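You operate a simulated robot arm through the tools that you are given. There is no shell and no other tool. Be economical: measure what you need, move in short steps, check, and stop when the job is done.

Carry out the task below with a simulated robot arm. There is one attempt and no reset: what you move stays moved.

Task
Open the cupboard door, take the purple stub axle and put it on the shelf in the cupboard under the bench and shut the door again. Open the drawer over the cupboard, fetch the teal lead reel and set it in the inside of the drawer over the cupboard, then shut the cupboard. Push the third drawer from the top shut. Take the red chock and put it on the shelf under the side table. Put the weight with the teal stripe on the front of the folding table away on the table top by the buggy's wing. Fetch the tweak bar and set it on the top of the wire rack. Put the brown rag on the top of the tool cabinet away on the top of the bench. Put the cream gear case on top of the green can. Put the white wing mount on the middle upper shelf of the counter. Put the door wedge on the front of the folding table away on the top of the shoe rack. Do these in any order. Set down upright: purple stub axle, teal lead reel, red chock, cream gear case, white wing mount.

Only the result counts: the job must be done as asked and must still hold three seconds after the hand-in. Knocking over, shifting, dropping, spilling or breaking anything else fails it.

Robot
A 7-joint arm with a two-finger parallel gripper on a trunk, on a base that drives. Base frame: it is fixed to the floor where the robot stands at the start and does not move with it; the origin is under the middle of the robot, x ahead of it, y to its left, z up. Units: m, rad, N and s.
With the tool pointing down near the work surface it reaches from about 0.1 to 0.66 m from the robot's upright axis, wherever it stands. Its first joint turns from -2.897 to 2.897 rad. Places, roughly: brown rag (7x9x3 cm) [4.6, 0, 0.9]; cream gear case (6x6x8 cm) [2.3, -0.9, 0.8]; cupboard door [4, 0, 0.4]; door wedge (12x5x4 cm) [2, -0.9, 0.8]; drawer over the cupboard [4.1, 0.1, 0.7]; green can (6x6x12 cm) [-1.6, 0, 0.7]; inside of the drawer over the cupboard [4.2, 0.2, 0.6]; middle upper shelf of the counter [3.3, -2.6, 0.5]; purple stub axle (6x6x9 cm) [3.7, 0.6, 0.9]; red chock (8x6x6 cm) [2, -0.6, 0.8]; shelf in the cupboard under the bench [4.2, 0.2, 0.4]; shelf under the side table [-1.7, -0.1, 0.2]; table top by the buggy's wing (38x24 cm) [-0.76, 0.74, 0.74]; teal lead reel (6x11x8 cm) [3.3, 0.8, 0.9]; third drawer [2.9, 0.9, 0.6]; top of the bench [2.8, 1.4, 0.9]; top of the shoe rack [1.1, -3.6, 0.6]; top of the wire rack (20x22 cm) [3.86, -1.82, 0.88]; tweak bar (9x2x3 cm) [5, -0.4, 0.9]; weight with the teal stripe [2, -0.75, 0.75]; white wing mount (8x6x10 cm) [2.2, -1, 0.8]. Payload 3.91 kg.
The TCP is the grasp point between the finger pads, 0.03 m short of the fingertips. In the tool frame z runs along the fingers and y along their closing line. Largest opening 0.11 m; finger width 0.02, thickness 0.01; the body of the gripper, 0.048 by 0.112 m, starts 0.055 m behind the TCP.
Orientation is that of the tool frame in the base frame, as a unit quaternion [x, y, z, w]. With the fingers straight down and closing along the base's y, the tool's x points along the base's -x, its y along +y and its z along -z.

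Tools
- The arm moves only by the tool nudge_tool. Its argument "targets" is a list of rows, each a list of 7 numbers: the shift along the tool's x, y, z in mm, then the turn, a rotation vector about the tool's x, y, z in rad, then the gripper command, from -1 (shut) to 1 (fully open), values between in proportion. In form: [[x, y, z, ax, ay, az, gripper], ...]. A call has 1 to 20 rows; each row shifts and turns the commanded pose from where the row before left it, along the tool's axes as they then stand. A row lasts 0.2 s, in which the tool goes at most 0.05 m and 0.15 rad; a call with a longer step from one row to the next is refused whole, and so is a gripper value outside its range. A pose out of reach is approached as far as the arm can. The call stops where the force on the tool passes 40 N (or 10 N more than at its start, if that is more) or the arm is blocked; 0.2 s more then pass. The fingers move at their own pace (about 0.072 m/s each) and stop on an object; they squeeze with about 43 N. The grip force told is the motor's: it shows also when the fingers shut on nothing. Time passes only in rows, and 0.2 s behind the last, so rows that do not move let the fingers close. It gives the time, the measured TCP pose, the force on the tool (base axes), the opening and the grip force at its end, in the units of the frame above (readings bear some noise), with the torque about the TCP (base axes, N m) and any sound that the robot's microphone picked up.
- Cameras (640 x 400 px; columns grow to the right, rows downward): "scene" is now at [0.0299, 0.1342, 1.026]; the picture's right is [-0.19, -0.98, 0.00], its down [-0.42, 0.08, -0.91] and it looks along [0.89, -0.17, -0.42] (base axes); focal length 296 px, centre (320, 200). "wrist" rides on the gripper at [0.072, 0.017, -0.103] in the tool frame; the picture's right is [-0.23, 0.97, 0.00], its down [-0.76, -0.18, -0.62] and it looks along [-0.61, -0.14, 0.78] (tool axes); focal length 222 px, centre (320, 200). There is no depth. A picture from a camera that has moved, and an enlarged one, comes with that camera's place and axes in the base frame and with its lens.
- capture(camera): a new picture of that camera. The clock stands still meanwhile.
- move_column(by): slides the trunk up (or, below 0, down) by that many m; the arm and the scene camera ride with it, the base frame stays. It gives what a move gives, with no picture.
- roll_base(legs): drives the robot by 1 to 6 legs, each [ahead, left, turn to the left] in m, m and rad, along the robot's own axes; the way and the turn of a leg run together, so that a leg with both is an arc; at most 1.5 m and 3.142 rad a leg. The arm and the cameras ride along, it lands a little off, and it stops where it bumps. It gives what a move gives.
- head_to(pan, tilt): turns the head with the scene camera to pan (to the left, within 2.705 rad either way) and tilt (down, from -0.506 to 1.204), counted from straight ahead of the robot. It gives what a move gives.
- zoom(camera, box): a new picture of the part [left, top, right, bottom] of that camera's present view, enlarged. The clock stands still meanwhile.
- close_job(): hands the job in; it is judged then, once.

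Go step by step. Nothing tells you exact positions but the pictures and the camera data: compare them with the known pose of the tool, close in by small moves and look again before you grip or let go. The budget is 556 turns and 354 pictures, counting those below and the enlarged ones. Unless the task says otherwise, let go and move clear before handing in.

The tools are called by a JSON object that holds its "op" and its "data". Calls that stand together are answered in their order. nudge_tool: Moves the arm, as the interface text tells. Its arguments: {"type":"object","properties":{"targets":{"type":"array","items":{"type":"array","items":{"type":"number"}}}},"required":["targets"]} The other tools are called the same way: move_column (by) slides the trunk up or down; roll_base (legs) drives the base; head_to (pan, tilt) turns the head that bears the scene camera; capture (camera) takes a picture; zoom (camera, box) takes an enlarged picture of a part of a camera's view; close_job () hands the job in.

At the start:

```text
time_s: 0.0
tool_pos: [0.4773, 0.0225, 0.6305]
tcp_rot: [0.001, 1.0, 0.0, 0.0]
force: [-0.1, -0.2, 0.2]
moment: [-0.01, -0.01, -0.02]
grip_width: 0.1102
grasp_force: 0.0
trunk travel left (down, up): [-0.075, 0.115]
robot x, y, heading: [0.0003, 0.0001, 0.001]
head pan, tilt: [-0.192, 0.436]
```

scene: 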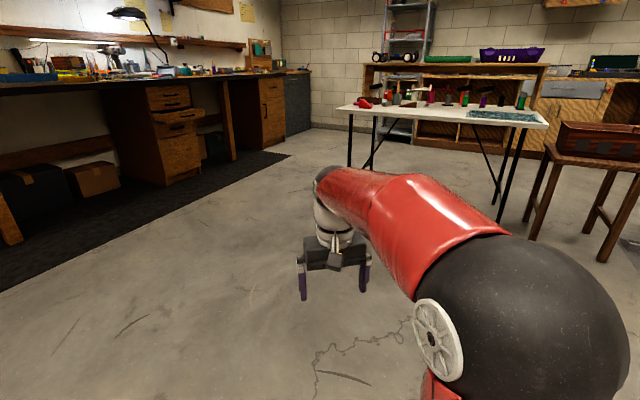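
wrist: 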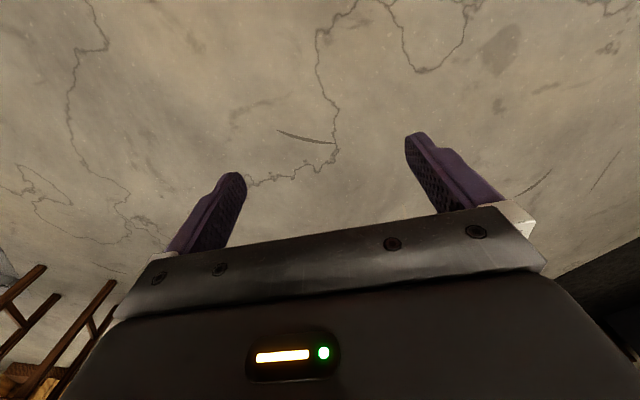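

I see a workshop: bench with drawers ahead left, folding table ahead right. I'll look around with the head first.

{"op": "head_to", "data": {"pan": 0.3, "tilt": 0.2}}

{"op": "capture", "data": {"camera": "scene"}}

{"op": "head_to", "data": {"pan": -0.6, "tilt": 0.2}}

{"op": "capture", "data": {"camera": "scene"}}

{"op": "head_to", "data": {"pan": 2.6, "tilt": 0.3}}

{"op": "capture", "data": {"camera": "scene"}}

{"op": "head_to", "data": {"pan": -2.6, "tilt": 0.3}}

{"op": "capture", "data": {"camera": "scene"}}

```text
time_s: 0.9
tool_pos: [0.4776, 0.022, 0.6295]
tcp_rot: [0.0, 1.0, 0.001, 0.0]
force: [0.3, -0.4, -0.5]
moment: [0.01, -0.02, 0.01]
grip_width: 0.1101
grasp_force: 0.1
trunk travel left (down, up): [-0.075, 0.115]
robot x, y, heading: [0.0008, 0.0011, 0.002]
head pan, tilt: [0.3, 0.201]
```

```text
351 pictures are left
camera scene: at [0.0285, 0.1792, 1.0479], right [0.29, -0.96, 0.0], down [-0.19, -0.06, -0.98], along [0.94, 0.29, -0.2], focal length 296 px, centre (320, 200)
```

scene: 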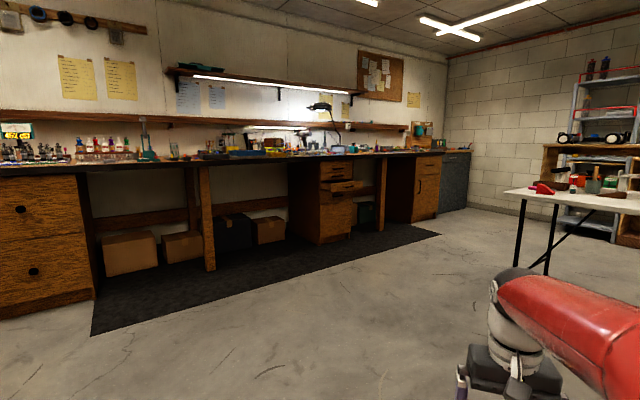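

```text
time_s: 2.1
tool_pos: [0.478, 0.0222, 0.6301]
tcp_rot: [0.0, 1.0, 0.0, 0.0]
force: [0.2, -0.3, -0.9]
moment: [-0.01, -0.02, 0.02]
grip_width: 0.11
grasp_force: 0.1
trunk travel left (down, up): [-0.075, 0.115]
robot x, y, heading: [0.0009, -0.0032, -0.002]
head pan, tilt: [-0.6, 0.201]
```

```text
350 pictures are left
camera scene: at [0.0164, 0.0991, 1.048], right [-0.56, -0.83, 0.0], down [-0.16, 0.11, -0.98], along [0.81, -0.55, -0.2], focal length 296 px, centre (320, 200)
```

scene: 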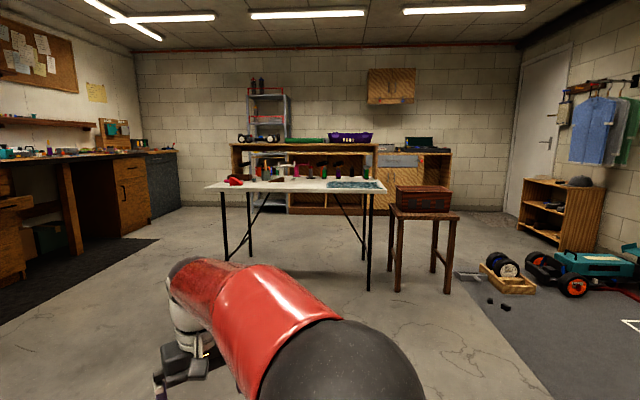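

```text
time_s: 4.9
tool_pos: [0.4774, 0.022, 0.6305]
tcp_rot: [0.0, 1.0, 0.0, 0.0]
force: [-0.5, -0.1, 1.0]
moment: [0.0, -0.01, 0.0]
grip_width: 0.1101
grasp_force: 0.0
trunk travel left (down, up): [-0.075, 0.115]
robot x, y, heading: [-0.0009, 0.0029, 0.0]
head pan, tilt: [2.601, 0.3]
```

```text
349 pictures are left
camera scene: at [-0.1405, 0.1999, 1.0387], right [0.52, 0.86, 0.0], down [0.25, -0.15, -0.96], along [-0.82, 0.49, -0.3], focal length 296 px, centre (320, 200)
```

scene: 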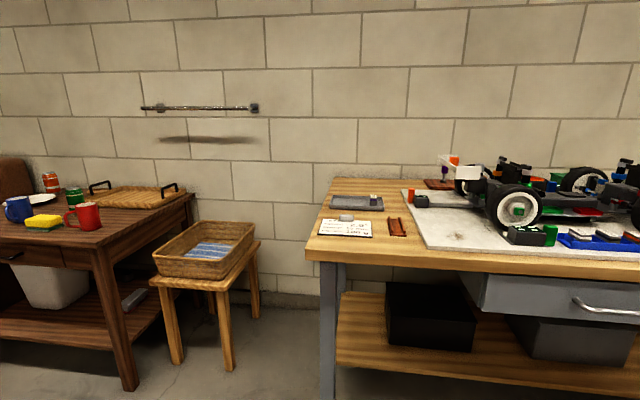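

```text
time_s: 8.9
tool_pos: [0.4776, 0.0222, 0.6303]
tcp_rot: [0.0, 1.0, 0.0, 0.0]
force: [0.5, 0.1, 0.7]
moment: [-0.03, -0.01, 0.0]
grip_width: 0.1097
grasp_force: 0.0
trunk travel left (down, up): [-0.075, 0.115]
robot x, y, heading: [0.001, -0.0001, 0.003]
head pan, tilt: [-2.601, 0.3]
```

```text
348 pictures are left
camera scene: at [-0.1405, 0.1036, 1.0387], right [-0.52, 0.86, 0.0], down [0.25, 0.15, -0.96], along [-0.82, -0.49, -0.3], focal length 296 px, centre (320, 200)
```

scene: 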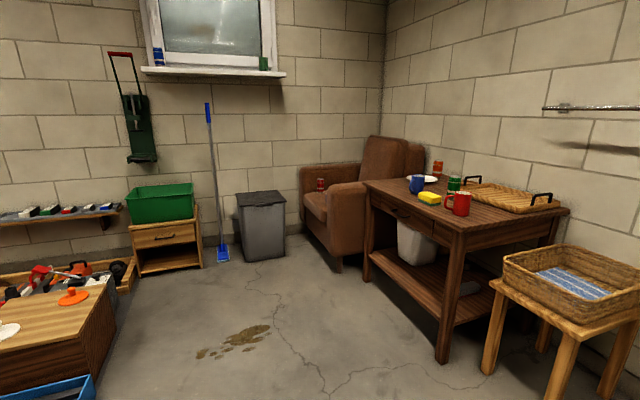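

Objects wait on the folding table first. I'll raise the arm and drive nearer to look.

{"op": "nudge_tool", "data": {"targets": [[0, 0, -45, 0, 0, 0, 1], [0, 0, -45, 0, 0, 0, 1], [0, 0, -45, 0, 0, 0, 1], [0, 0, -45, 0, 0, 0, 1], [0, 0, -45, 0, 0, 0, 1], [0, 0, -45, 0, 0, 0, 1], [0, 0, -45, 0, 0, 0, 1]]}}

{"op": "head_to", "data": {"pan": 0, "tilt": 0.35}}

{"op": "roll_base", "data": {"legs": [[1.0, -0.8, 0]]}}

{"op": "capture", "data": {"camera": "scene"}}

{"op": "capture", "data": {"camera": "wrist"}}

```text
time_s: 10.5
tool_pos: [0.4572, 0.0208, 0.8603]
tcp_rot: [0.0, 1.0, 0.001, 0.001]
force: [0.4, -0.2, 0.2]
moment: [0.0, 0.0, 0.0]
grip_width: 0.1098
grasp_force: 0.0
out of reach, approached as far as the arm can: row 6, 7
trunk travel left (down, up): [-0.075, 0.115]
robot x, y, heading: [0.0034, -0.0031, 0.0]
head pan, tilt: [-2.601, 0.3]
```

```text
time_s: 12.9
tool_pos: [0.4564, 0.0218, 0.8596]
tcp_rot: [0.001, 1.0, 0.0, 0.001]
force: [0.8, 0.3, 0.5]
moment: [-0.01, 0.0, 0.0]
grip_width: 0.1097
grasp_force: 0.0
trunk travel left (down, up): [-0.075, 0.115]
robot x, y, heading: [0.0027, -0.0004, 0.003]
head pan, tilt: [0.0, 0.351]
```

```text
time_s: 19.3
tool_pos: [1.4553, -0.7837, 0.8599]
tcp_rot: [0.004, 1.0, 0.0, 0.001]
force: [0.1, -0.1, -0.9]
moment: [0.0, 0.03, -0.05]
grip_width: 0.1099
grasp_force: 0.0
trunk travel left (down, up): [-0.075, 0.115]
robot x, y, heading: [0.9972, -0.8058, -0.004]
head pan, tilt: [0.0, 0.351]
```

```text
347 pictures are left
camera scene: at [1.0304, -0.6519, 1.034], right [-0.01, -1.0, 0.0], down [-0.34, 0.0, -0.94], along [0.94, -0.01, -0.34], focal length 296 px, centre (320, 200)
```

scene: 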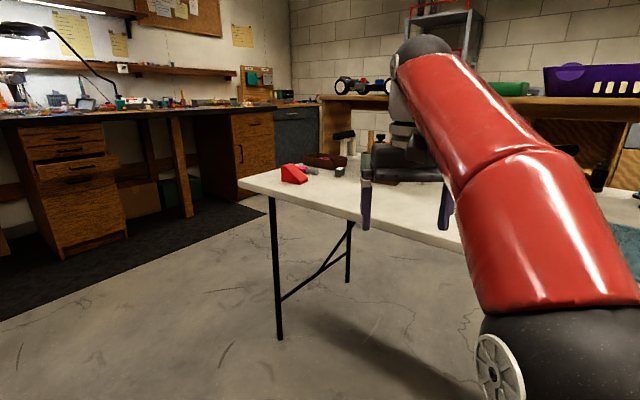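

```text
346 pictures are left
camera wrist: at [1.382, -0.7665, 0.9627], right [0.23, 0.97, 0.0], down [0.76, -0.18, 0.63], along [0.61, -0.15, -0.78], focal length 222 px, centre (320, 200)
```

wrist: 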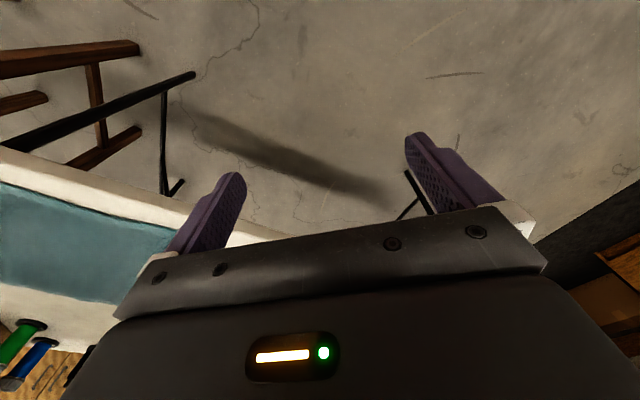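

I'll raise the column and swing the arm to the right to clear the camera's view.

{"op": "move_column", "data": {"by": 0.1}}

{"op": "nudge_tool", "data": {"targets": [[2.3, -45.9, 0, 0, 0, 0.1, 1], [2.3, -45.9, 0, 0, 0, 0.1, 1], [2.3, -45.9, 0, 0, 0, 0.1, 1], [2.3, -45.9, 0, 0, 0, 0.1, 1], [2.3, -45.9, 0, 0, 0, 0.1, 1], [2.3, -45.9, 0, 0, 0, 0.1, 1], [2.3, -45.9, 0, 0, 0, 0.1, 1], [2.3, -45.9, 0, 0, 0, 0.1, 1], [2.3, -45.9, 0, 0, 0, 0.1, 1], [2.3, -45.9, 0, 0, 0, 0.1, 1], [2.3, -45.9, 0, 0, 0, 0.1, 1], [2.3, -45.9, 0, 0, 0, 0.1, 1]]}}

{"op": "head_to", "data": {"pan": -0.15, "tilt": 0.4}}

{"op": "capture", "data": {"camera": "scene"}}

```text
time_s: 20.6
tool_pos: [1.4539, -0.7843, 0.9585]
tcp_rot: [0.003, 1.0, 0.0, 0.002]
force: [0.1, -0.1, -0.5]
moment: [0.03, 0.01, -0.01]
grip_width: 0.1101
grasp_force: 0.0
trunk travel left (down, up): [-0.175, 0.015]
robot x, y, heading: [0.9983, -0.8021, -0.008]
head pan, tilt: [0.0, 0.351]
```

```text
time_s: 23.2
tool_pos: [1.1579, -1.21, 0.9543]
tcp_rot: [0.568, 0.823, -0.001, 0.003]
force: [0.1, -0.2, -0.1]
moment: [-0.03, 0.01, 0.01]
grip_width: 0.1099
grasp_force: 0.0
out of reach, approached as far as the arm can: row 11
trunk travel left (down, up): [-0.175, 0.015]
robot x, y, heading: [0.9942, -0.8055, -0.006]
head pan, tilt: [0.0, 0.351]
```

```text
time_s: 23.9
tool_pos: [1.1599, -1.2107, 0.9536]
tcp_rot: [0.567, 0.824, -0.001, 0.003]
force: [0.7, 0.4, -0.3]
moment: [0.01, 0.0, -0.01]
grip_width: 0.1097
grasp_force: 0.0
trunk travel left (down, up): [-0.175, 0.015]
robot x, y, heading: [0.9989, -0.8059, -0.007]
head pan, tilt: [-0.15, 0.4]
```

```text
345 pictures are left
camera scene: at [1.0287, -0.6658, 1.1295], right [-0.15, -0.99, 0.0], down [-0.38, 0.06, -0.92], along [0.91, -0.14, -0.39], focal length 296 px, centre (320, 200)
```

scene: 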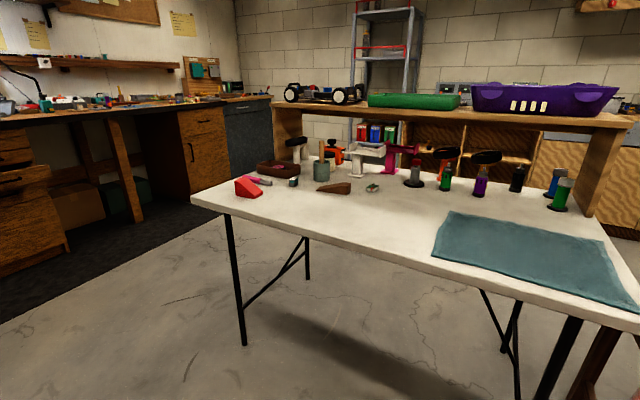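

{"op": "zoom", "data": {"camera": "scene", "box": [190, 110, 400, 240]}}

{"op": "zoom", "data": {"camera": "scene", "box": [380, 110, 620, 260]}}

```text
3.05 times, centred on (295, 175) of scene
camera zoom: at [1.0287, -0.6658, 1.1295], right [-0.15, -0.99, 0.0], down [-0.38, 0.06, -0.92], along [0.91, -0.14, -0.39], focal length 902 px, centre (396, 276)
```

zoom: 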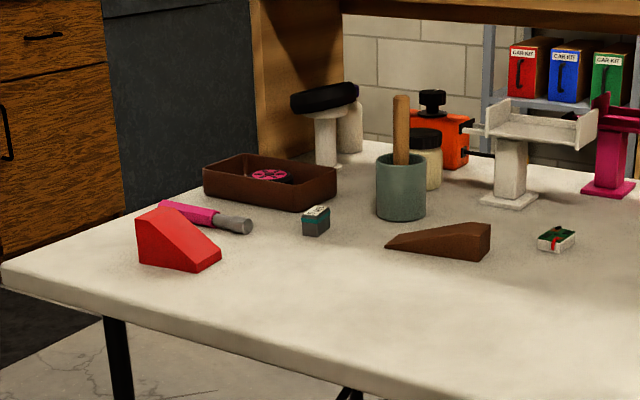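

```text
2.67 times, centred on (500, 185) of scene
camera zoom: at [1.0287, -0.6658, 1.1295], right [-0.15, -0.99, 0.0], down [-0.38, 0.06, -0.92], along [0.91, -0.14, -0.39], focal length 790 px, centre (-160, 240)
```

zoom: 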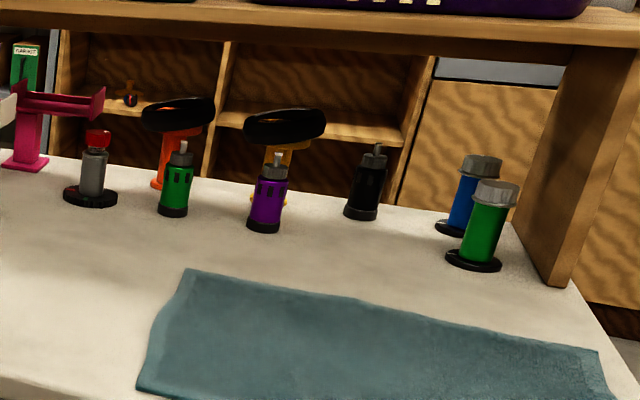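

The room looks rotated about -0.6 rad from my frame. I'll go round to the left end of the folding table, from where most of the objects are in reach.

{"op": "roll_base", "data": {"legs": [[0, 0, -0.59], [0, 1.3, 0], [0.87, 0, 0], [0, 0, -1.571]]}}

{"op": "head_to", "data": {"pan": 0, "tilt": 0.75}}

{"op": "capture", "data": {"camera": "scene"}}

```text
time_s: 40.1
tool_pos: [2.0238, -0.1037, 0.9536]
tcp_rot: [0.996, -0.092, -0.003, 0.0]
force: [0.1, 0.6, -0.4]
moment: [-0.03, 0.01, 0.01]
grip_width: 0.1099
grasp_force: 0.1
trunk travel left (down, up): [-0.175, 0.015]
robot x, y, heading: [2.4532, -0.1786, -2.127]
head pan, tilt: [-0.15, 0.4]
```

```text
time_s: 41.0
tool_pos: [2.0233, -0.1032, 0.9538]
tcp_rot: [0.996, -0.092, -0.002, 0.001]
force: [0.3, 0.3, -0.3]
moment: [-0.02, 0.01, 0.0]
grip_width: 0.1098
grasp_force: 0.0
trunk travel left (down, up): [-0.175, 0.015]
robot x, y, heading: [2.4532, -0.18, -2.124]
head pan, tilt: [0.0, 0.75]
```

```text
342 pictures are left
camera scene: at [2.5723, -0.2801, 1.0984], right [-0.85, 0.53, 0.0], down [0.36, 0.58, -0.73], along [-0.39, -0.62, -0.68], focal length 296 px, centre (320, 200)
```

scene: 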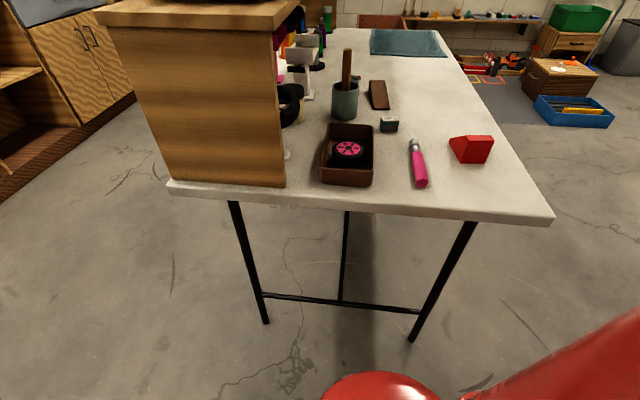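

{"op": "zoom", "data": {"camera": "scene", "box": [250, 20, 510, 200]}}

```text
2.22 times, centred on (380, 110) of scene
camera zoom: at [2.5723, -0.2801, 1.0984], right [-0.85, 0.53, 0.0], down [0.36, 0.58, -0.73], along [-0.39, -0.62, -0.68], focal length 658 px, centre (187, 400)
```

zoom: 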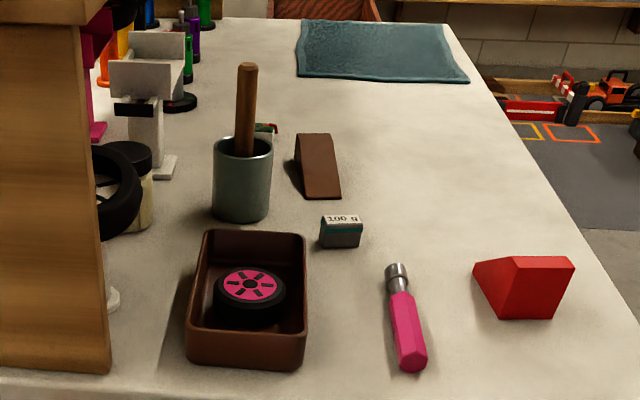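

The chock sits at about (2.03,-0.55). I'll swing the arm over it and look with the wrist camera.

{"op": "nudge_tool", "data": {"targets": [[2.3, 45, 0, 0, 0, -0.1, 1], [2.3, 45, 0, 0, 0, -0.1, 1], [2.3, 45, 0, 0, 0, -0.1, 1], [2.3, 45, 0, 0, 0, -0.1, 1], [2.3, 45, 0, 0, 0, -0.1, 1], [2.3, 45, 0, 0, 0, -0.1, 1], [2.3, 45, 0, 0, 0, -0.1, 1], [2.3, 45, 0, 0, 0, -0.1, 1], [2.3, 45, 0, 0, 0, -0.1, 1]]}}

{"op": "capture", "data": {"camera": "wrist"}}

{"op": "capture", "data": {"camera": "scene"}}

```text
time_s: 43.0
tool_pos: [2.126, -0.4812, 0.9533]
tcp_rot: [0.937, 0.35, -0.002, 0.001]
force: [0.4, 0.4, -0.2]
moment: [-0.02, 0.0, 0.04]
grip_width: 0.1102
grasp_force: 0.0
trunk travel left (down, up): [-0.175, 0.015]
robot x, y, heading: [2.4539, -0.1786, -2.126]
head pan, tilt: [0.0, 0.75]
```

```text
340 pictures are left
camera wrist: at [2.1928, -0.4456, 1.0559], right [0.47, -0.88, 0.0], down [-0.69, -0.36, 0.63], along [-0.55, -0.29, -0.78], focal length 222 px, centre (320, 200)
```

wrist: 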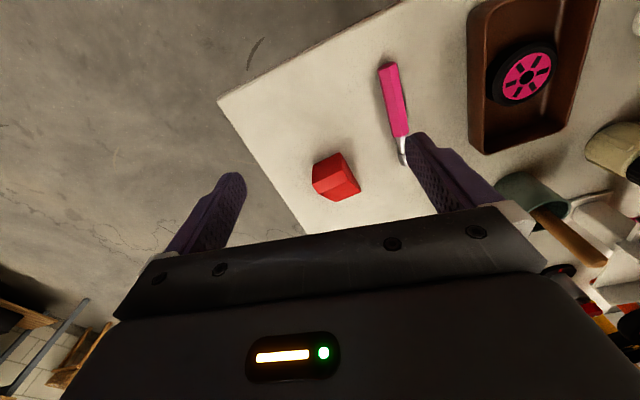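

```text
339 pictures are left
camera scene: at [2.5722, -0.28, 1.0984], right [-0.85, 0.53, 0.0], down [0.36, 0.58, -0.73], along [-0.39, -0.62, -0.68], focal length 296 px, centre (320, 200)
```

scene: 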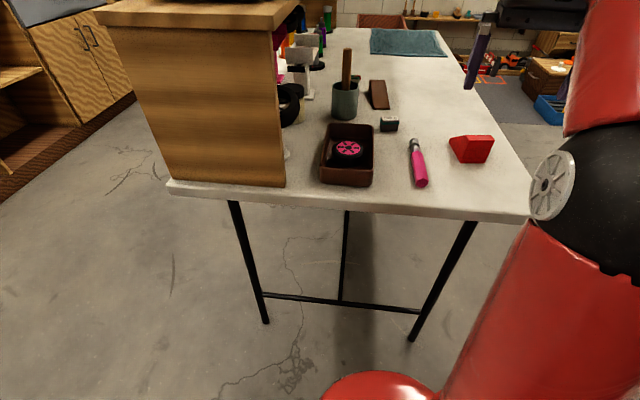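

{"op": "zoom", "data": {"camera": "wrist", "box": [260, 120, 420, 220]}}

{"op": "zoom", "data": {"camera": "scene", "box": [360, 100, 520, 200]}}

```text
4.00 times, centred on (340, 170) of wrist
camera zoom: at [2.1928, -0.4456, 1.0559], right [0.47, -0.88, 0.0], down [-0.69, -0.36, 0.63], along [-0.55, -0.29, -0.78], focal length 888 px, centre (240, 320)
```

zoom: 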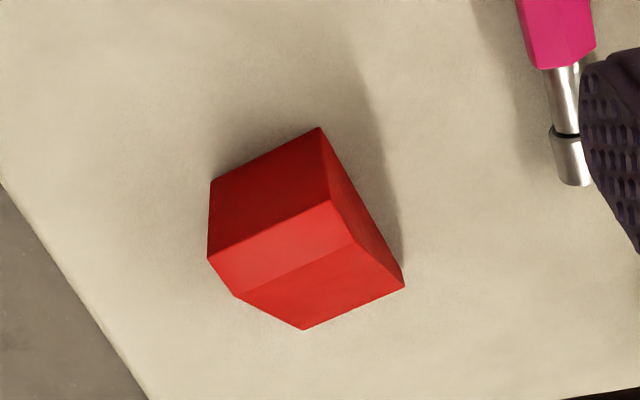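

```text
4.00 times, centred on (440, 150) of scene
camera zoom: at [2.5722, -0.28, 1.0984], right [-0.85, 0.53, 0.0], down [0.36, 0.58, -0.73], along [-0.39, -0.62, -0.68], focal length 1184 px, centre (-160, 400)
```

zoom: 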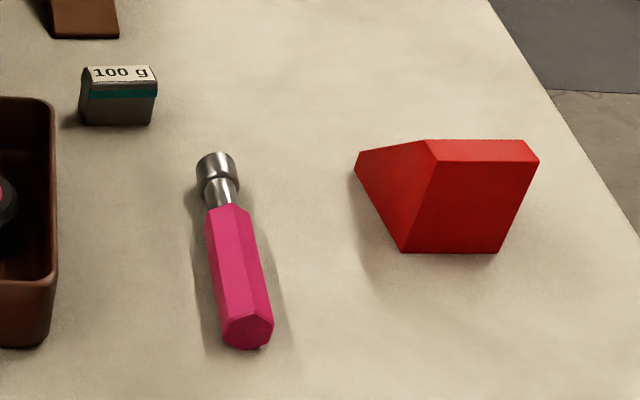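

Triangulating the two views puts the table top at z≈0.75 and the chock's axis along heading -2.17. I'll tilt the tool forward (for placing under a table later) and move to the pre-grasp.

{"op": "nudge_tool", "data": {"targets": [[0, 0, 0, 0, 0, -0.125, 1], [0, 0, 0, 0, 0, -0.125, 1], [0, 0, 0, 0, -0.15, 0, 1], [0, 0, 0, 0, -0.15, 0, 1], [0, 0, 0, 0, -0.15, 0, 1], [0, 0, 0, 0, -0.15, 0, 1], [0, 0, 0, 0, -0.15, 0, 1], [0, 0, 0, 0, -0.15, 0, 1], [20, -10, 31, 0, 0, 0, 1], [20, -10, 31, 0, 0, 0, 1], [20, -11, 31, 0, 0, 0, 1]]}}

{"op": "capture", "data": {"camera": "wrist"}}

{"op": "capture", "data": {"camera": "scene"}}

```text
time_s: 45.4
tool_pos: [2.0798, -0.4941, 0.8477]
tcp_rot: [0.796, 0.418, -0.388, 0.202]
force: [-0.3, 0.1, 0.0]
moment: [-0.03, 0.0, 0.03]
grip_width: 0.1101
grasp_force: 0.0
trunk travel left (down, up): [-0.175, 0.015]
robot x, y, heading: [2.4574, -0.181, -2.126]
head pan, tilt: [0.0, 0.75]
```

```text
336 pictures are left
camera wrist: at [2.1652, -0.3986, 0.8553], right [0.72, -0.67, 0.17], down [-0.13, 0.11, 0.98], along [-0.68, -0.73, -0.01], focal length 222 px, centre (320, 200)
```

wrist: 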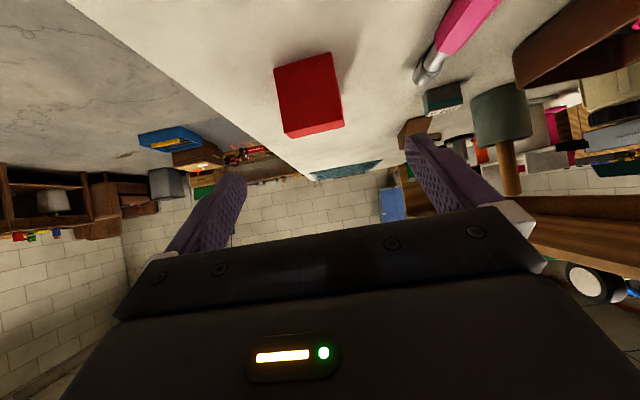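

```text
335 pictures are left
camera scene: at [2.5726, -0.2801, 1.0984], right [-0.85, 0.53, 0.0], down [0.36, 0.58, -0.73], along [-0.39, -0.62, -0.68], focal length 296 px, centre (320, 200)
```

scene: 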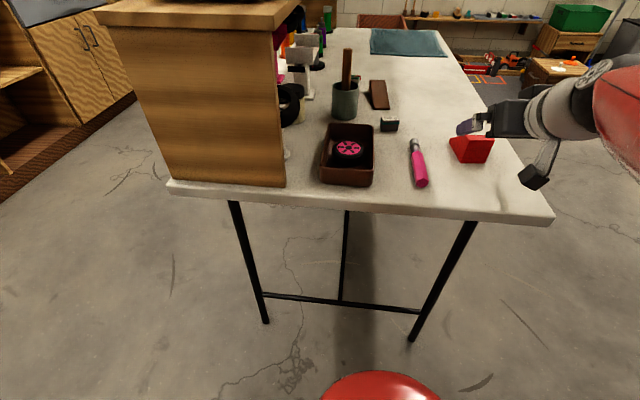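

Aligned. I'll advance along the tool axis and close on the chock.

{"op": "nudge_tool", "data": {"targets": [[0, 0, 34, 0, 0, 0, 1], [0, 0, 33, 0, 0, 0, 1], [0, 0, 33, 0, 0, 0, 1], [0, 0, 0, 0, 0, 0, -1], [0, 0, 0, 0, 0, 0, -1], [0, 0, 0, 0, 0, 0, -1], [0, 0, 0, 0, 0, 0, -1], [0, 0, 0, 0, 0, 0, -1]]}}

{"op": "capture", "data": {"camera": "wrist"}}

```text
time_s: 47.2
tool_pos: [2.0361, -0.559, 0.7862]
tcp_rot: [0.797, 0.417, -0.388, 0.201]
force: [-0.4, -0.4, -0.6]
moment: [-0.05, 0.06, -0.01]
grip_width: 0.0496
grasp_force: 42.7
trunk travel left (down, up): [-0.175, 0.015]
robot x, y, heading: [2.4537, -0.1801, -2.127]
head pan, tilt: [0.0, 0.75]
```

```text
334 pictures are left
camera wrist: at [2.1207, -0.4637, 0.7937], right [0.72, -0.67, 0.18], down [-0.13, 0.11, 0.98], along [-0.68, -0.73, -0.01], focal length 222 px, centre (320, 200)
```

wrist: 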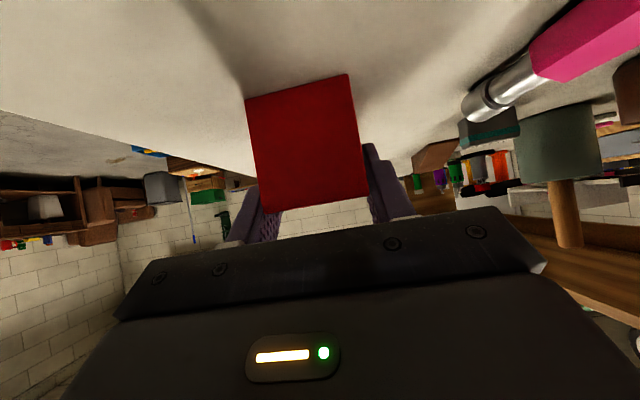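

Chock gripped. Lift and drive away towards the side table behind the start.

{"op": "nudge_tool", "data": {"targets": [[-32, 0, -25, 0, 0, 0, -1], [-32, 0, -25, 0, 0, 0, -1], [-32, 0, -25, 0, 0, 0, -1]]}}

{"op": "roll_base", "data": {"legs": [[0, -1.5, 0], [1.4, 0, 0], [0, 0, -1.6]]}}

{"op": "head_to", "data": {"pan": 0.1, "tilt": 0.45}}

{"op": "capture", "data": {"camera": "scene"}}

```text
time_s: 48.0
tool_pos: [2.0377, -0.5595, 0.9086]
tcp_rot: [0.797, 0.418, -0.387, 0.201]
force: [0.4, -0.9, 0.3]
moment: [0.0, -0.02, 0.0]
grip_width: 0.0
grasp_force: 37.9
trunk travel left (down, up): [-0.175, 0.015]
robot x, y, heading: [2.4533, -0.1762, -2.121]
head pan, tilt: [0.0, 0.75]
```

```text
time_s: 65.8
tool_pos: [0.088, -0.1953, 0.9098]
tcp_rot: [0.858, -0.272, -0.416, -0.134]
force: [-0.3, 0.0, 0.1]
moment: [-0.02, -0.02, 0.0]
grip_width: 0.0
grasp_force: 37.5
trunk travel left (down, up): [-0.175, 0.015]
robot x, y, heading: [0.4617, -0.6163, 2.577]
head pan, tilt: [0.0, 0.75]
```

```text
time_s: 66.6
tool_pos: [0.0872, -0.195, 0.909]
tcp_rot: [0.857, -0.272, -0.416, -0.134]
force: [0.5, -0.3, -0.9]
moment: [0.01, 0.03, 0.0]
grip_width: 0.0003
grasp_force: 37.9
trunk travel left (down, up): [-0.175, 0.015]
robot x, y, heading: [0.4658, -0.621, 2.575]
head pan, tilt: [0.099, 0.45]
```

```text
333 pictures are left
camera scene: at [0.35, -0.7389, 1.1247], right [0.45, 0.89, 0.0], down [0.39, -0.2, -0.9], along [-0.8, 0.4, -0.44], focal length 296 px, centre (320, 200)
```

scene: 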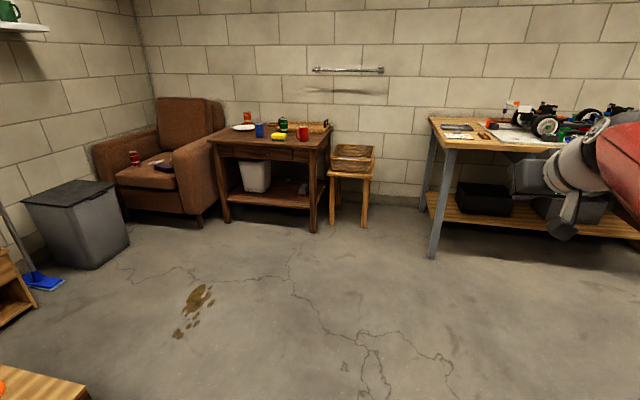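

The gripper is empty: the chock slipped out on the lift. I'll take a look at the side table while here, then return to the table.

{"op": "zoom", "data": {"camera": "scene", "box": [190, 90, 450, 250]}}

{"op": "roll_base", "data": {"legs": [[0, 0, 1.6], [-1.4, 0, 0], [0, 1.5, 0]]}}

{"op": "head_to", "data": {"pan": 0, "tilt": 0.75}}

{"op": "capture", "data": {"camera": "scene"}}

{"op": "capture", "data": {"camera": "wrist"}}

```text
2.46 times, centred on (320, 170) of scene
camera zoom: at [0.35, -0.7389, 1.1247], right [0.45, 0.89, 0.0], down [0.39, -0.2, -0.9], along [-0.8, 0.4, -0.44], focal length 729 px, centre (320, 274)
```

zoom: 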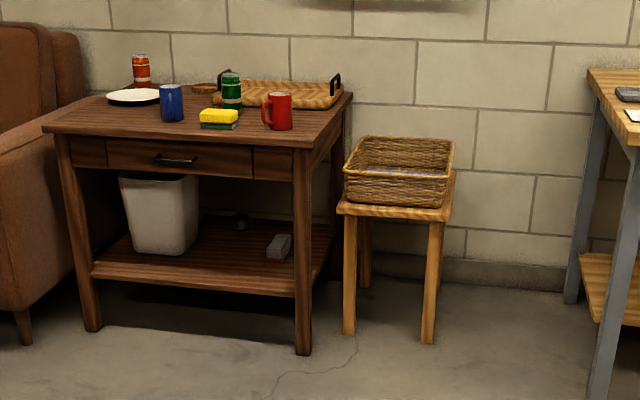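

```text
time_s: 84.4
tool_pos: [2.0367, -0.5698, 0.9091]
tcp_rot: [0.794, 0.423, -0.386, 0.204]
force: [0.4, 0.7, 0.7]
moment: [0.0, 0.02, -0.01]
grip_width: 0.0001
grasp_force: 37.4
trunk travel left (down, up): [-0.175, 0.015]
robot x, y, heading: [2.4524, -0.1804, -2.115]
head pan, tilt: [0.099, 0.45]
```

```text
time_s: 85.2
tool_pos: [2.0371, -0.5717, 0.909]
tcp_rot: [0.794, 0.423, -0.386, 0.204]
force: [0.2, -0.1, 0.7]
moment: [-0.01, -0.02, -0.02]
grip_width: 0.0
grasp_force: 37.6
trunk travel left (down, up): [-0.175, 0.015]
robot x, y, heading: [2.4485, -0.1811, -2.111]
head pan, tilt: [0.0, 0.75]
```

```text
331 pictures are left
camera scene: at [2.5682, -0.2857, 1.0984], right [-0.86, 0.52, 0.0], down [0.35, 0.58, -0.73], along [-0.38, -0.63, -0.68], focal length 296 px, centre (320, 200)
```

scene: 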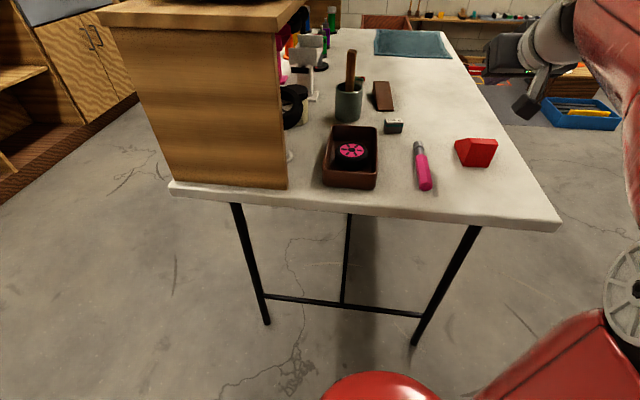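

```text
330 pictures are left
camera wrist: at [2.1209, -0.4752, 0.9161], right [0.73, -0.66, 0.18], down [-0.13, 0.11, 0.98], along [-0.67, -0.74, -0.01], focal length 222 px, centre (320, 200)
```

wrist: 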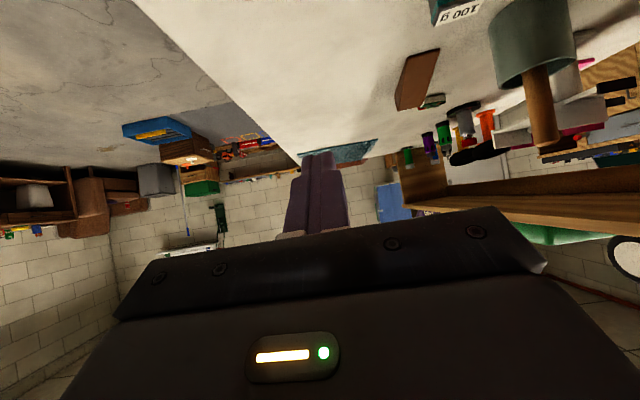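

{"op": "zoom", "data": {"camera": "scene", "box": [370, 90, 530, 190]}}

```text
4.00 times, centred on (450, 140) of scene
camera zoom: at [2.5682, -0.2857, 1.0984], right [-0.86, 0.52, 0.0], down [0.35, 0.58, -0.73], along [-0.38, -0.63, -0.68], focal length 1184 px, centre (-200, 440)
```

zoom: 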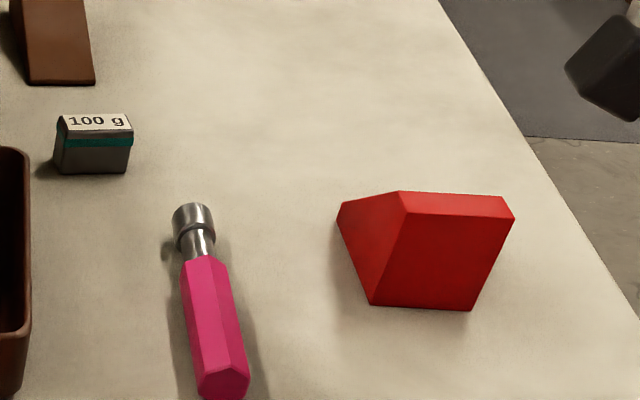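

The chock stands where it was; I had gripped only a sliver of its slope. I'll regrip lower on the tall end with a steeper tool.

{"op": "nudge_tool", "data": {"targets": [[0, 0, 0, 0, 0.15, 0, 1], [35.3, -1, -5.6, 0, 0, 0, 1], [35.3, -1, -5.6, 0, 0, 0, 1], [35.3, 0, -5.6, 0, 0, 0, 1], [0, 0, 0, 0, 0, 0, 1]]}}

{"op": "capture", "data": {"camera": "wrist"}}

{"op": "zoom", "data": {"camera": "scene", "box": [400, 60, 560, 190]}}

```text
time_s: 86.4
tool_pos: [2.0831, -0.4946, 0.8482]
tcp_rot: [0.821, 0.437, -0.326, 0.171]
force: [0.5, -0.8, 0.0]
moment: [-0.01, 0.01, -0.03]
grip_width: 0.1099
grasp_force: 0.0
trunk travel left (down, up): [-0.175, 0.015]
robot x, y, heading: [2.4454, -0.1855, -2.118]
head pan, tilt: [0.0, 0.75]
```

```text
328 pictures are left
camera wrist: at [2.167, -0.401, 0.8745], right [0.72, -0.68, 0.15], down [-0.22, -0.01, 0.98], along [-0.66, -0.73, -0.15], focal length 222 px, centre (320, 200)
```

wrist: 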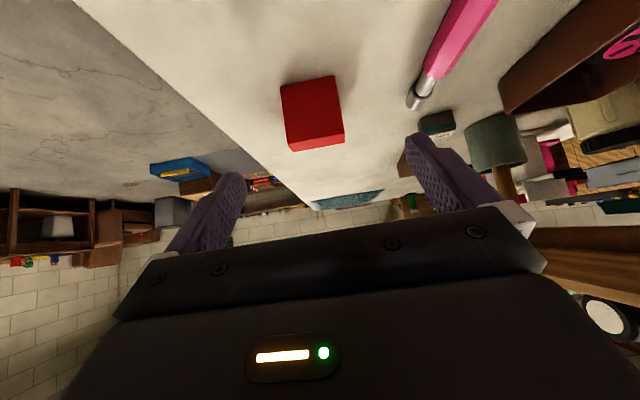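

```text
3.08 times, centred on (480, 125) of scene
camera zoom: at [2.5682, -0.2856, 1.0983], right [-0.86, 0.52, 0.0], down [0.35, 0.58, -0.73], along [-0.38, -0.63, -0.68], focal length 911 px, centre (-172, 431)
```

zoom: 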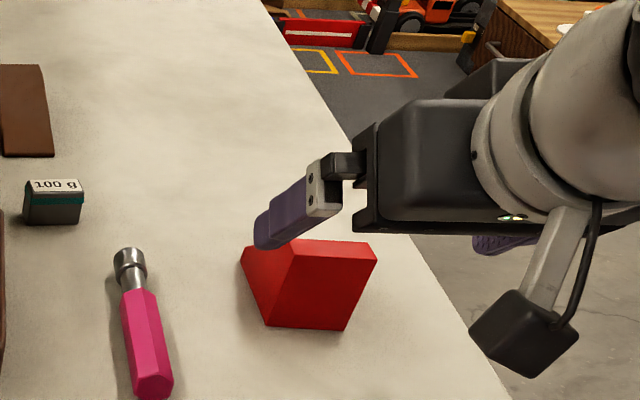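

{"op": "nudge_tool", "data": {"targets": [[0, 0, 30, 0, 0, 0, 1], [0, 0, 30, 0, 0, 0, 1], [0, 0, 30, 0, 0, 0, 1], [0, 0, 0, 0, 0, 0, -1], [0, 0, 0, 0, 0, 0, -1], [0, 0, 0, 0, 0, 0, -1], [0, 0, 0, 0, 0, 0, -1], [0, 0, 0, 0, 0, 0, -1]]}}

{"op": "zoom", "data": {"camera": "scene", "box": [400, 60, 560, 190]}}

{"op": "nudge_tool", "data": {"targets": [[-14, 0, -15, 0, 0, 0, -1], [-14, 0, -15, 0, 0, 0, -1], [0, 0, 0, 0, 0, 0, -1]]}}

{"op": "zoom", "data": {"camera": "scene", "box": [400, 60, 560, 190]}}

```text
time_s: 88.2
tool_pos: [2.0496, -0.5472, 0.7829]
tcp_rot: [0.821, 0.437, -0.326, 0.171]
force: [0.1, -0.3, -0.1]
moment: [-0.09, -0.01, -0.04]
grip_width: 0.0495
grasp_force: 43.0
trunk travel left (down, up): [-0.175, 0.015]
robot x, y, heading: [2.4476, -0.1855, -2.114]
head pan, tilt: [0.0, 0.75]
```

```text
3.08 times, centred on (480, 125) of scene
camera zoom: at [2.5682, -0.2856, 1.0983], right [-0.86, 0.52, 0.0], down [0.35, 0.58, -0.73], along [-0.38, -0.63, -0.68], focal length 911 px, centre (-172, 431)
```

zoom: 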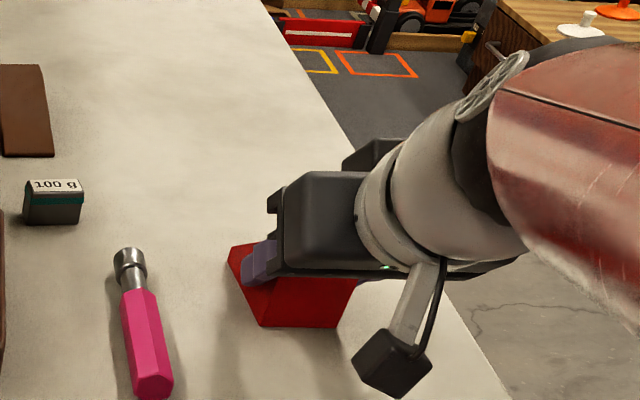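

```text
time_s: 89.0
tool_pos: [2.049, -0.5474, 0.8233]
tcp_rot: [0.821, 0.437, -0.326, 0.171]
force: [0.4, 0.2, -1.1]
moment: [0.02, 0.04, 0.01]
grip_width: 0.0496
grasp_force: 43.0
trunk travel left (down, up): [-0.175, 0.015]
robot x, y, heading: [2.4505, -0.1862, -2.107]
head pan, tilt: [0.0, 0.75]
```

```text
3.08 times, centred on (480, 125) of scene
camera zoom: at [2.5682, -0.2857, 1.0983], right [-0.86, 0.52, 0.0], down [0.35, 0.58, -0.73], along [-0.38, -0.63, -0.68], focal length 911 px, centre (-172, 431)
```

zoom: 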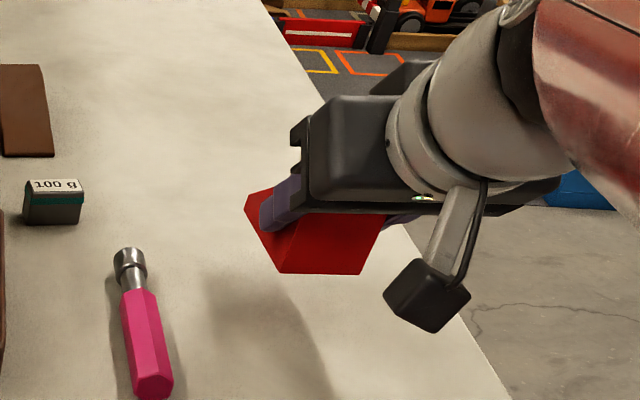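

Chock held well. Lift further and drive to the side table.

{"op": "nudge_tool", "data": {"targets": [[-25, 0, -27, 0, 0, 0, -1], [-25, 0, -27, 0, 0, 0, -1]]}}

{"op": "roll_base", "data": {"legs": [[0, -1.5, 0], [1.4, 0, 0], [0, 0, -1.6], [0.7, 0, 0], [0.38, 0.82, 0]]}}

{"op": "head_to", "data": {"pan": 0, "tilt": 0.6}}

{"op": "capture", "data": {"camera": "scene"}}

```text
time_s: 89.6
tool_pos: [2.0517, -0.548, 0.8958]
tcp_rot: [0.821, 0.438, -0.325, 0.172]
force: [0.0, -0.5, -1.4]
moment: [0.01, -0.03, 0.03]
grip_width: 0.0497
grasp_force: 43.3
trunk travel left (down, up): [-0.175, 0.015]
robot x, y, heading: [2.4491, -0.185, -2.115]
head pan, tilt: [0.0, 0.75]
```

```text
time_s: 115.2
tool_pos: [-1.2523, -0.2837, 0.8961]
tcp_rot: [0.884, -0.288, -0.349, -0.116]
force: [0.3, 0.5, -0.9]
moment: [-0.04, -0.01, 0.02]
grip_width: 0.0493
grasp_force: 43.0
trunk travel left (down, up): [-0.175, 0.015]
robot x, y, heading: [-0.9058, -0.6947, 2.561]
head pan, tilt: [0.0, 0.75]
```

```text
time_s: 115.9
tool_pos: [-1.2523, -0.2833, 0.8981]
tcp_rot: [0.884, -0.288, -0.35, -0.116]
force: [0.3, 0.2, -0.3]
moment: [-0.04, 0.0, -0.02]
grip_width: 0.0493
grasp_force: 42.6
trunk travel left (down, up): [-0.175, 0.015]
robot x, y, heading: [-0.9054, -0.6941, 2.558]
head pan, tilt: [0.0, 0.6]
```

```text
324 pictures are left
camera scene: at [-1.0142, -0.8104, 1.1112], right [0.55, 0.84, 0.0], down [0.47, -0.31, -0.82], along [-0.69, 0.45, -0.57], focal length 296 px, centre (320, 200)
```

scene: 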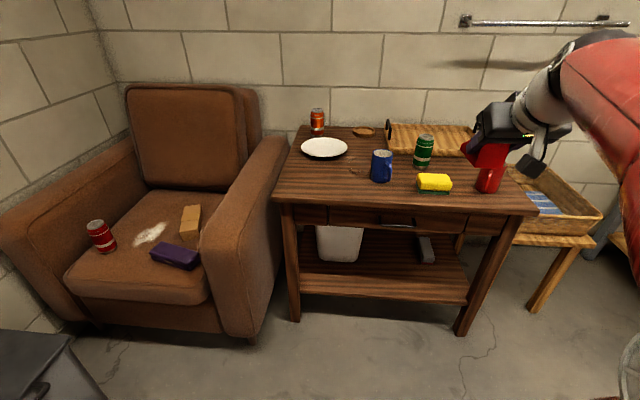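

{"op": "zoom", "data": {"camera": "scene", "box": [270, 190, 550, 345]}}

{"op": "roll_base", "data": {"legs": [[-0.2, 0, 0]]}}

{"op": "move_column", "data": {"by": -0.17}}

{"op": "nudge_tool", "data": {"targets": [[31, 0, 33, 0, 0, 0, -1], [31, 0, 33, 0, 0, 0, -1], [31, 0, 33, 0, 0, 0, -1], [31, 0, 33, 0, 0, 0, -1], [31, 0, 33, 0, 0, 0, -1], [31, 0, 33, 0, 0, 0, -1], [31, 0, 33, 0, 0, 0, -1], [31, 0, 33, 0, 0, 0, -1], [31, 0, 33, 0, 0, 0, -1]]}}

{"op": "capture", "data": {"camera": "scene"}}

```text
2.29 times, centred on (410, 268) of scene
camera zoom: at [-1.0142, -0.8104, 1.1112], right [0.55, 0.84, 0.0], down [0.47, -0.31, -0.82], along [-0.69, 0.45, -0.57], focal length 677 px, centre (114, 46)
```

zoom: 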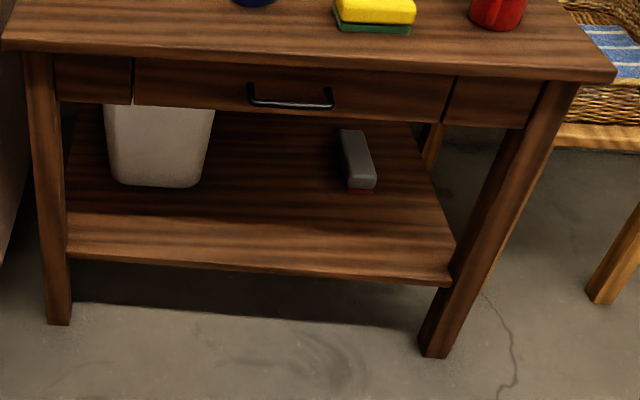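

```text
time_s: 117.5
tool_pos: [-1.0869, -0.3942, 0.8974]
tcp_rot: [0.884, -0.288, -0.349, -0.116]
force: [0.1, 0.3, -1.7]
moment: [0.0, -0.01, 0.01]
grip_width: 0.0494
grasp_force: 43.4
trunk travel left (down, up): [-0.175, 0.015]
robot x, y, heading: [-0.7369, -0.8041, 2.558]
head pan, tilt: [0.0, 0.6]
```

```text
time_s: 119.4
tool_pos: [-1.0864, -0.3928, 0.7271]
tcp_rot: [0.884, -0.289, -0.349, -0.117]
force: [-0.1, -1.3, -0.9]
moment: [-0.03, -0.03, 0.0]
grip_width: 0.0495
grasp_force: 43.2
trunk travel left (down, up): [-0.005, 0.185]
robot x, y, heading: [-0.7375, -0.7994, 2.562]
head pan, tilt: [0.0, 0.6]
```

```text
time_s: 121.4
tool_pos: [-1.0835, -0.3905, 0.3189]
tcp_rot: [0.884, -0.288, -0.349, -0.117]
force: [0.7, -0.2, -1.5]
moment: [-0.05, -0.01, 0.01]
grip_width: 0.0493
grasp_force: 42.8
trunk travel left (down, up): [-0.005, 0.185]
robot x, y, heading: [-0.7429, -0.8075, 2.56]
head pan, tilt: [0.0, 0.6]
```

```text
322 pictures are left
camera scene: at [-0.8479, -0.9195, 0.9413], right [0.55, 0.84, 0.0], down [0.47, -0.31, -0.83], along [-0.69, 0.45, -0.56], focal length 296 px, centre (320, 200)
```

scene: 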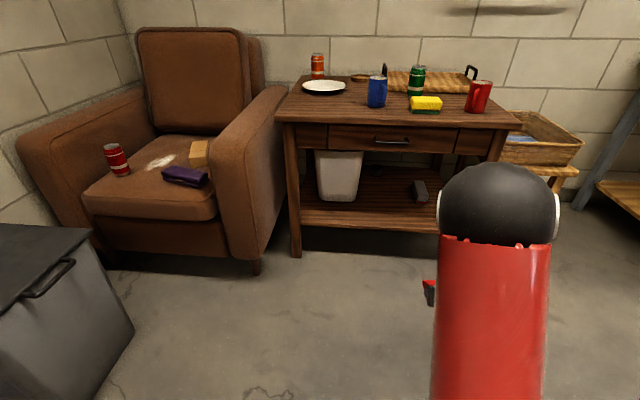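

Arm reaches low enough. Drive forward so the chock goes in under the table top, then check with the wrist camera.

{"op": "roll_base", "data": {"legs": [[0.38, 0, 0]]}}

{"op": "capture", "data": {"camera": "wrist"}}

{"op": "capture", "data": {"camera": "scene"}}

```text
time_s: 123.8
tool_pos: [-1.4048, -0.1805, 0.3195]
tcp_rot: [0.883, -0.29, -0.349, -0.117]
force: [-0.6, -0.5, -1.5]
moment: [-0.02, -0.02, -0.01]
grip_width: 0.0494
grasp_force: 42.6
trunk travel left (down, up): [-0.005, 0.185]
robot x, y, heading: [-1.0606, -0.5938, 2.56]
head pan, tilt: [0.0, 0.6]
```

```text
321 pictures are left
camera wrist: at [-1.3154, -0.2662, 0.3452], right [-0.71, -0.69, 0.15], down [0.0, 0.22, 0.98], along [-0.7, 0.69, -0.15], focal length 222 px, centre (320, 200)
```

wrist: 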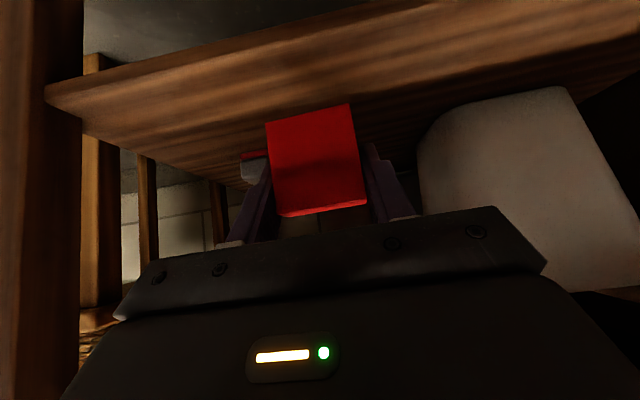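

```text
320 pictures are left
camera scene: at [-1.1691, -0.7086, 0.9412], right [0.55, 0.84, 0.0], down [0.47, -0.31, -0.82], along [-0.69, 0.45, -0.57], focal length 296 px, centre (320, 200)
```

scene: 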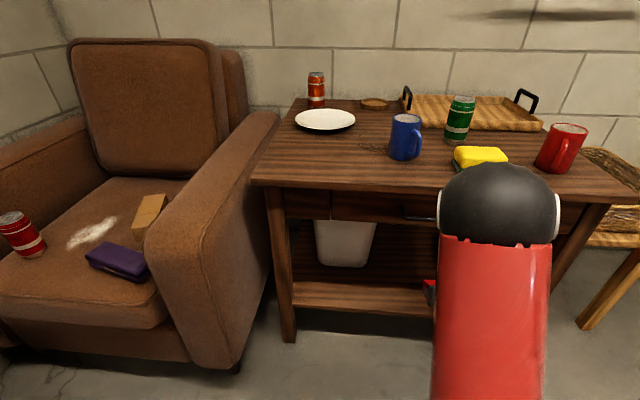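

{"op": "nudge_tool", "data": {"targets": [[-29, 7, 27, 0, 0, 0, -1], [-29, 8, 27, 0, 0, 0, -1], [7, 0, 7.3, 0, 0, 0, -1], [7, 0, 7.3, 0, 0, 0, -1], [7, 0, 7.3, 0, 0, 0, -1], [7, 0, 7.3, 0, 0, 0, -1]]}}

{"op": "capture", "data": {"camera": "wrist"}}

```text
time_s: 125.2
tool_pos: [-1.4778, -0.1465, 0.2788]
tcp_rot: [0.884, -0.288, -0.35, -0.115]
force: [0.3, -0.2, -1.2]
moment: [-0.02, -0.03, -0.01]
grip_width: 0.0493
grasp_force: 43.1
trunk travel left (down, up): [-0.005, 0.185]
robot x, y, heading: [-1.0606, -0.5914, 2.561]
head pan, tilt: [0.0, 0.6]
```

```text
319 pictures are left
camera wrist: at [-1.3877, -0.2316, 0.3047], right [-0.71, -0.69, 0.15], down [0.0, 0.22, 0.98], along [-0.7, 0.69, -0.15], focal length 222 px, centre (320, 200)
```

wrist: 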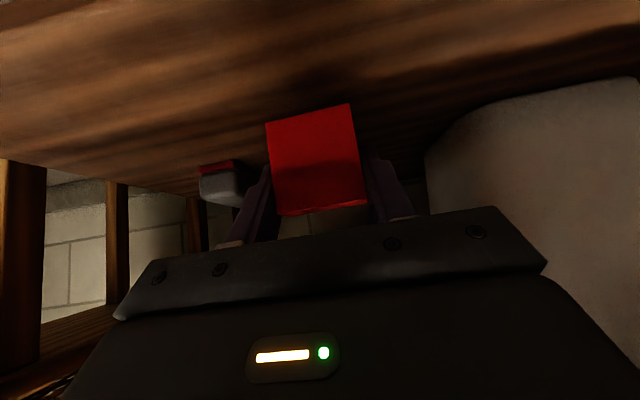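

{"op": "nudge_tool", "data": {"targets": [[3.4, 0, 3.7, 0, 0, 0, -1], [3.4, 0, 3.7, 0, 0, 0, -1], [3.4, 0, 3.7, 0, 0, 0, -1], [3.4, 0, 3.7, 0, 0, 0, -1]]}}

{"op": "capture", "data": {"camera": "wrist"}}

```text
time_s: 126.2
tool_pos: [-1.4777, -0.146, 0.2584]
tcp_rot: [0.884, -0.289, -0.35, -0.116]
force: [0.8, -0.1, -1.0]
moment: [0.01, -0.01, 0.0]
grip_width: 0.0494
grasp_force: 43.1
trunk travel left (down, up): [-0.005, 0.185]
robot x, y, heading: [-1.0622, -0.5953, 2.561]
head pan, tilt: [0.0, 0.6]
```

```text
318 pictures are left
camera wrist: at [-1.3881, -0.2313, 0.2846], right [-0.71, -0.69, 0.15], down [0.0, 0.22, 0.98], along [-0.7, 0.69, -0.15], focal length 222 px, centre (320, 200)
```

wrist: 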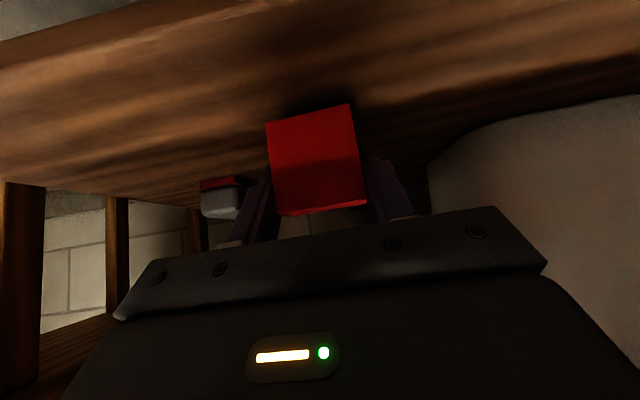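

{"op": "nudge_tool", "data": {"targets": [[2, 0, 2.2, 0, 0, 0, -1], [2, 0, 2.2, 0, 0, 0, -1], [2, 0, 2.2, 0, 0, 0, -1], [2, 0, 2.2, 0, 0, 0, -1]]}}

```text
time_s: 127.2
tool_pos: [-1.4766, -0.145, 0.2479]
tcp_rot: [0.884, -0.288, -0.349, -0.116]
force: [-0.2, 0.5, -1.0]
moment: [0.0, -0.02, 0.01]
grip_width: 0.0493
grasp_force: 43.4
trunk travel left (down, up): [-0.005, 0.185]
robot x, y, heading: [-1.0658, -0.5902, 2.558]
head pan, tilt: [0.0, 0.6]
```

{"op": "nudge_tool", "data": {"targets": [[2, 0, 2.2, 0, 0, 0, -1], [2, 0, 2.2, 0, 0, 0, -1], [2, 0, 2.2, 0, 0, 0, -1], [2, 0, 2.2, 0, 0, 0, -1]]}}

{"op": "capture", "data": {"camera": "wrist"}}

```text
time_s: 128.2
tool_pos: [-1.4773, -0.1448, 0.2378]
tcp_rot: [0.882, -0.289, -0.353, -0.117]
force: [-0.3, -2.5, 31.0]
moment: [-0.13, 0.32, -0.11]
grip_width: 0.0496
grasp_force: 43.5
trunk travel left (down, up): [-0.005, 0.185]
robot x, y, heading: [-1.0602, -0.5934, 2.56]
head pan, tilt: [0.0, 0.6]
```

```text
317 pictures are left
camera wrist: at [-1.3886, -0.23, 0.264], right [-0.71, -0.69, 0.15], down [0.01, 0.21, 0.98], along [-0.71, 0.69, -0.15], focal length 222 px, centre (320, 200)
```

wrist: 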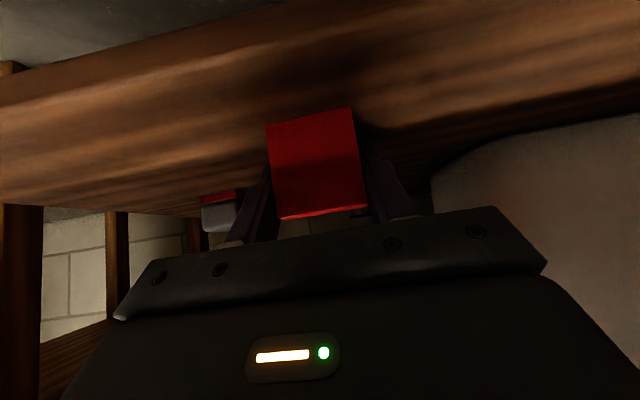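

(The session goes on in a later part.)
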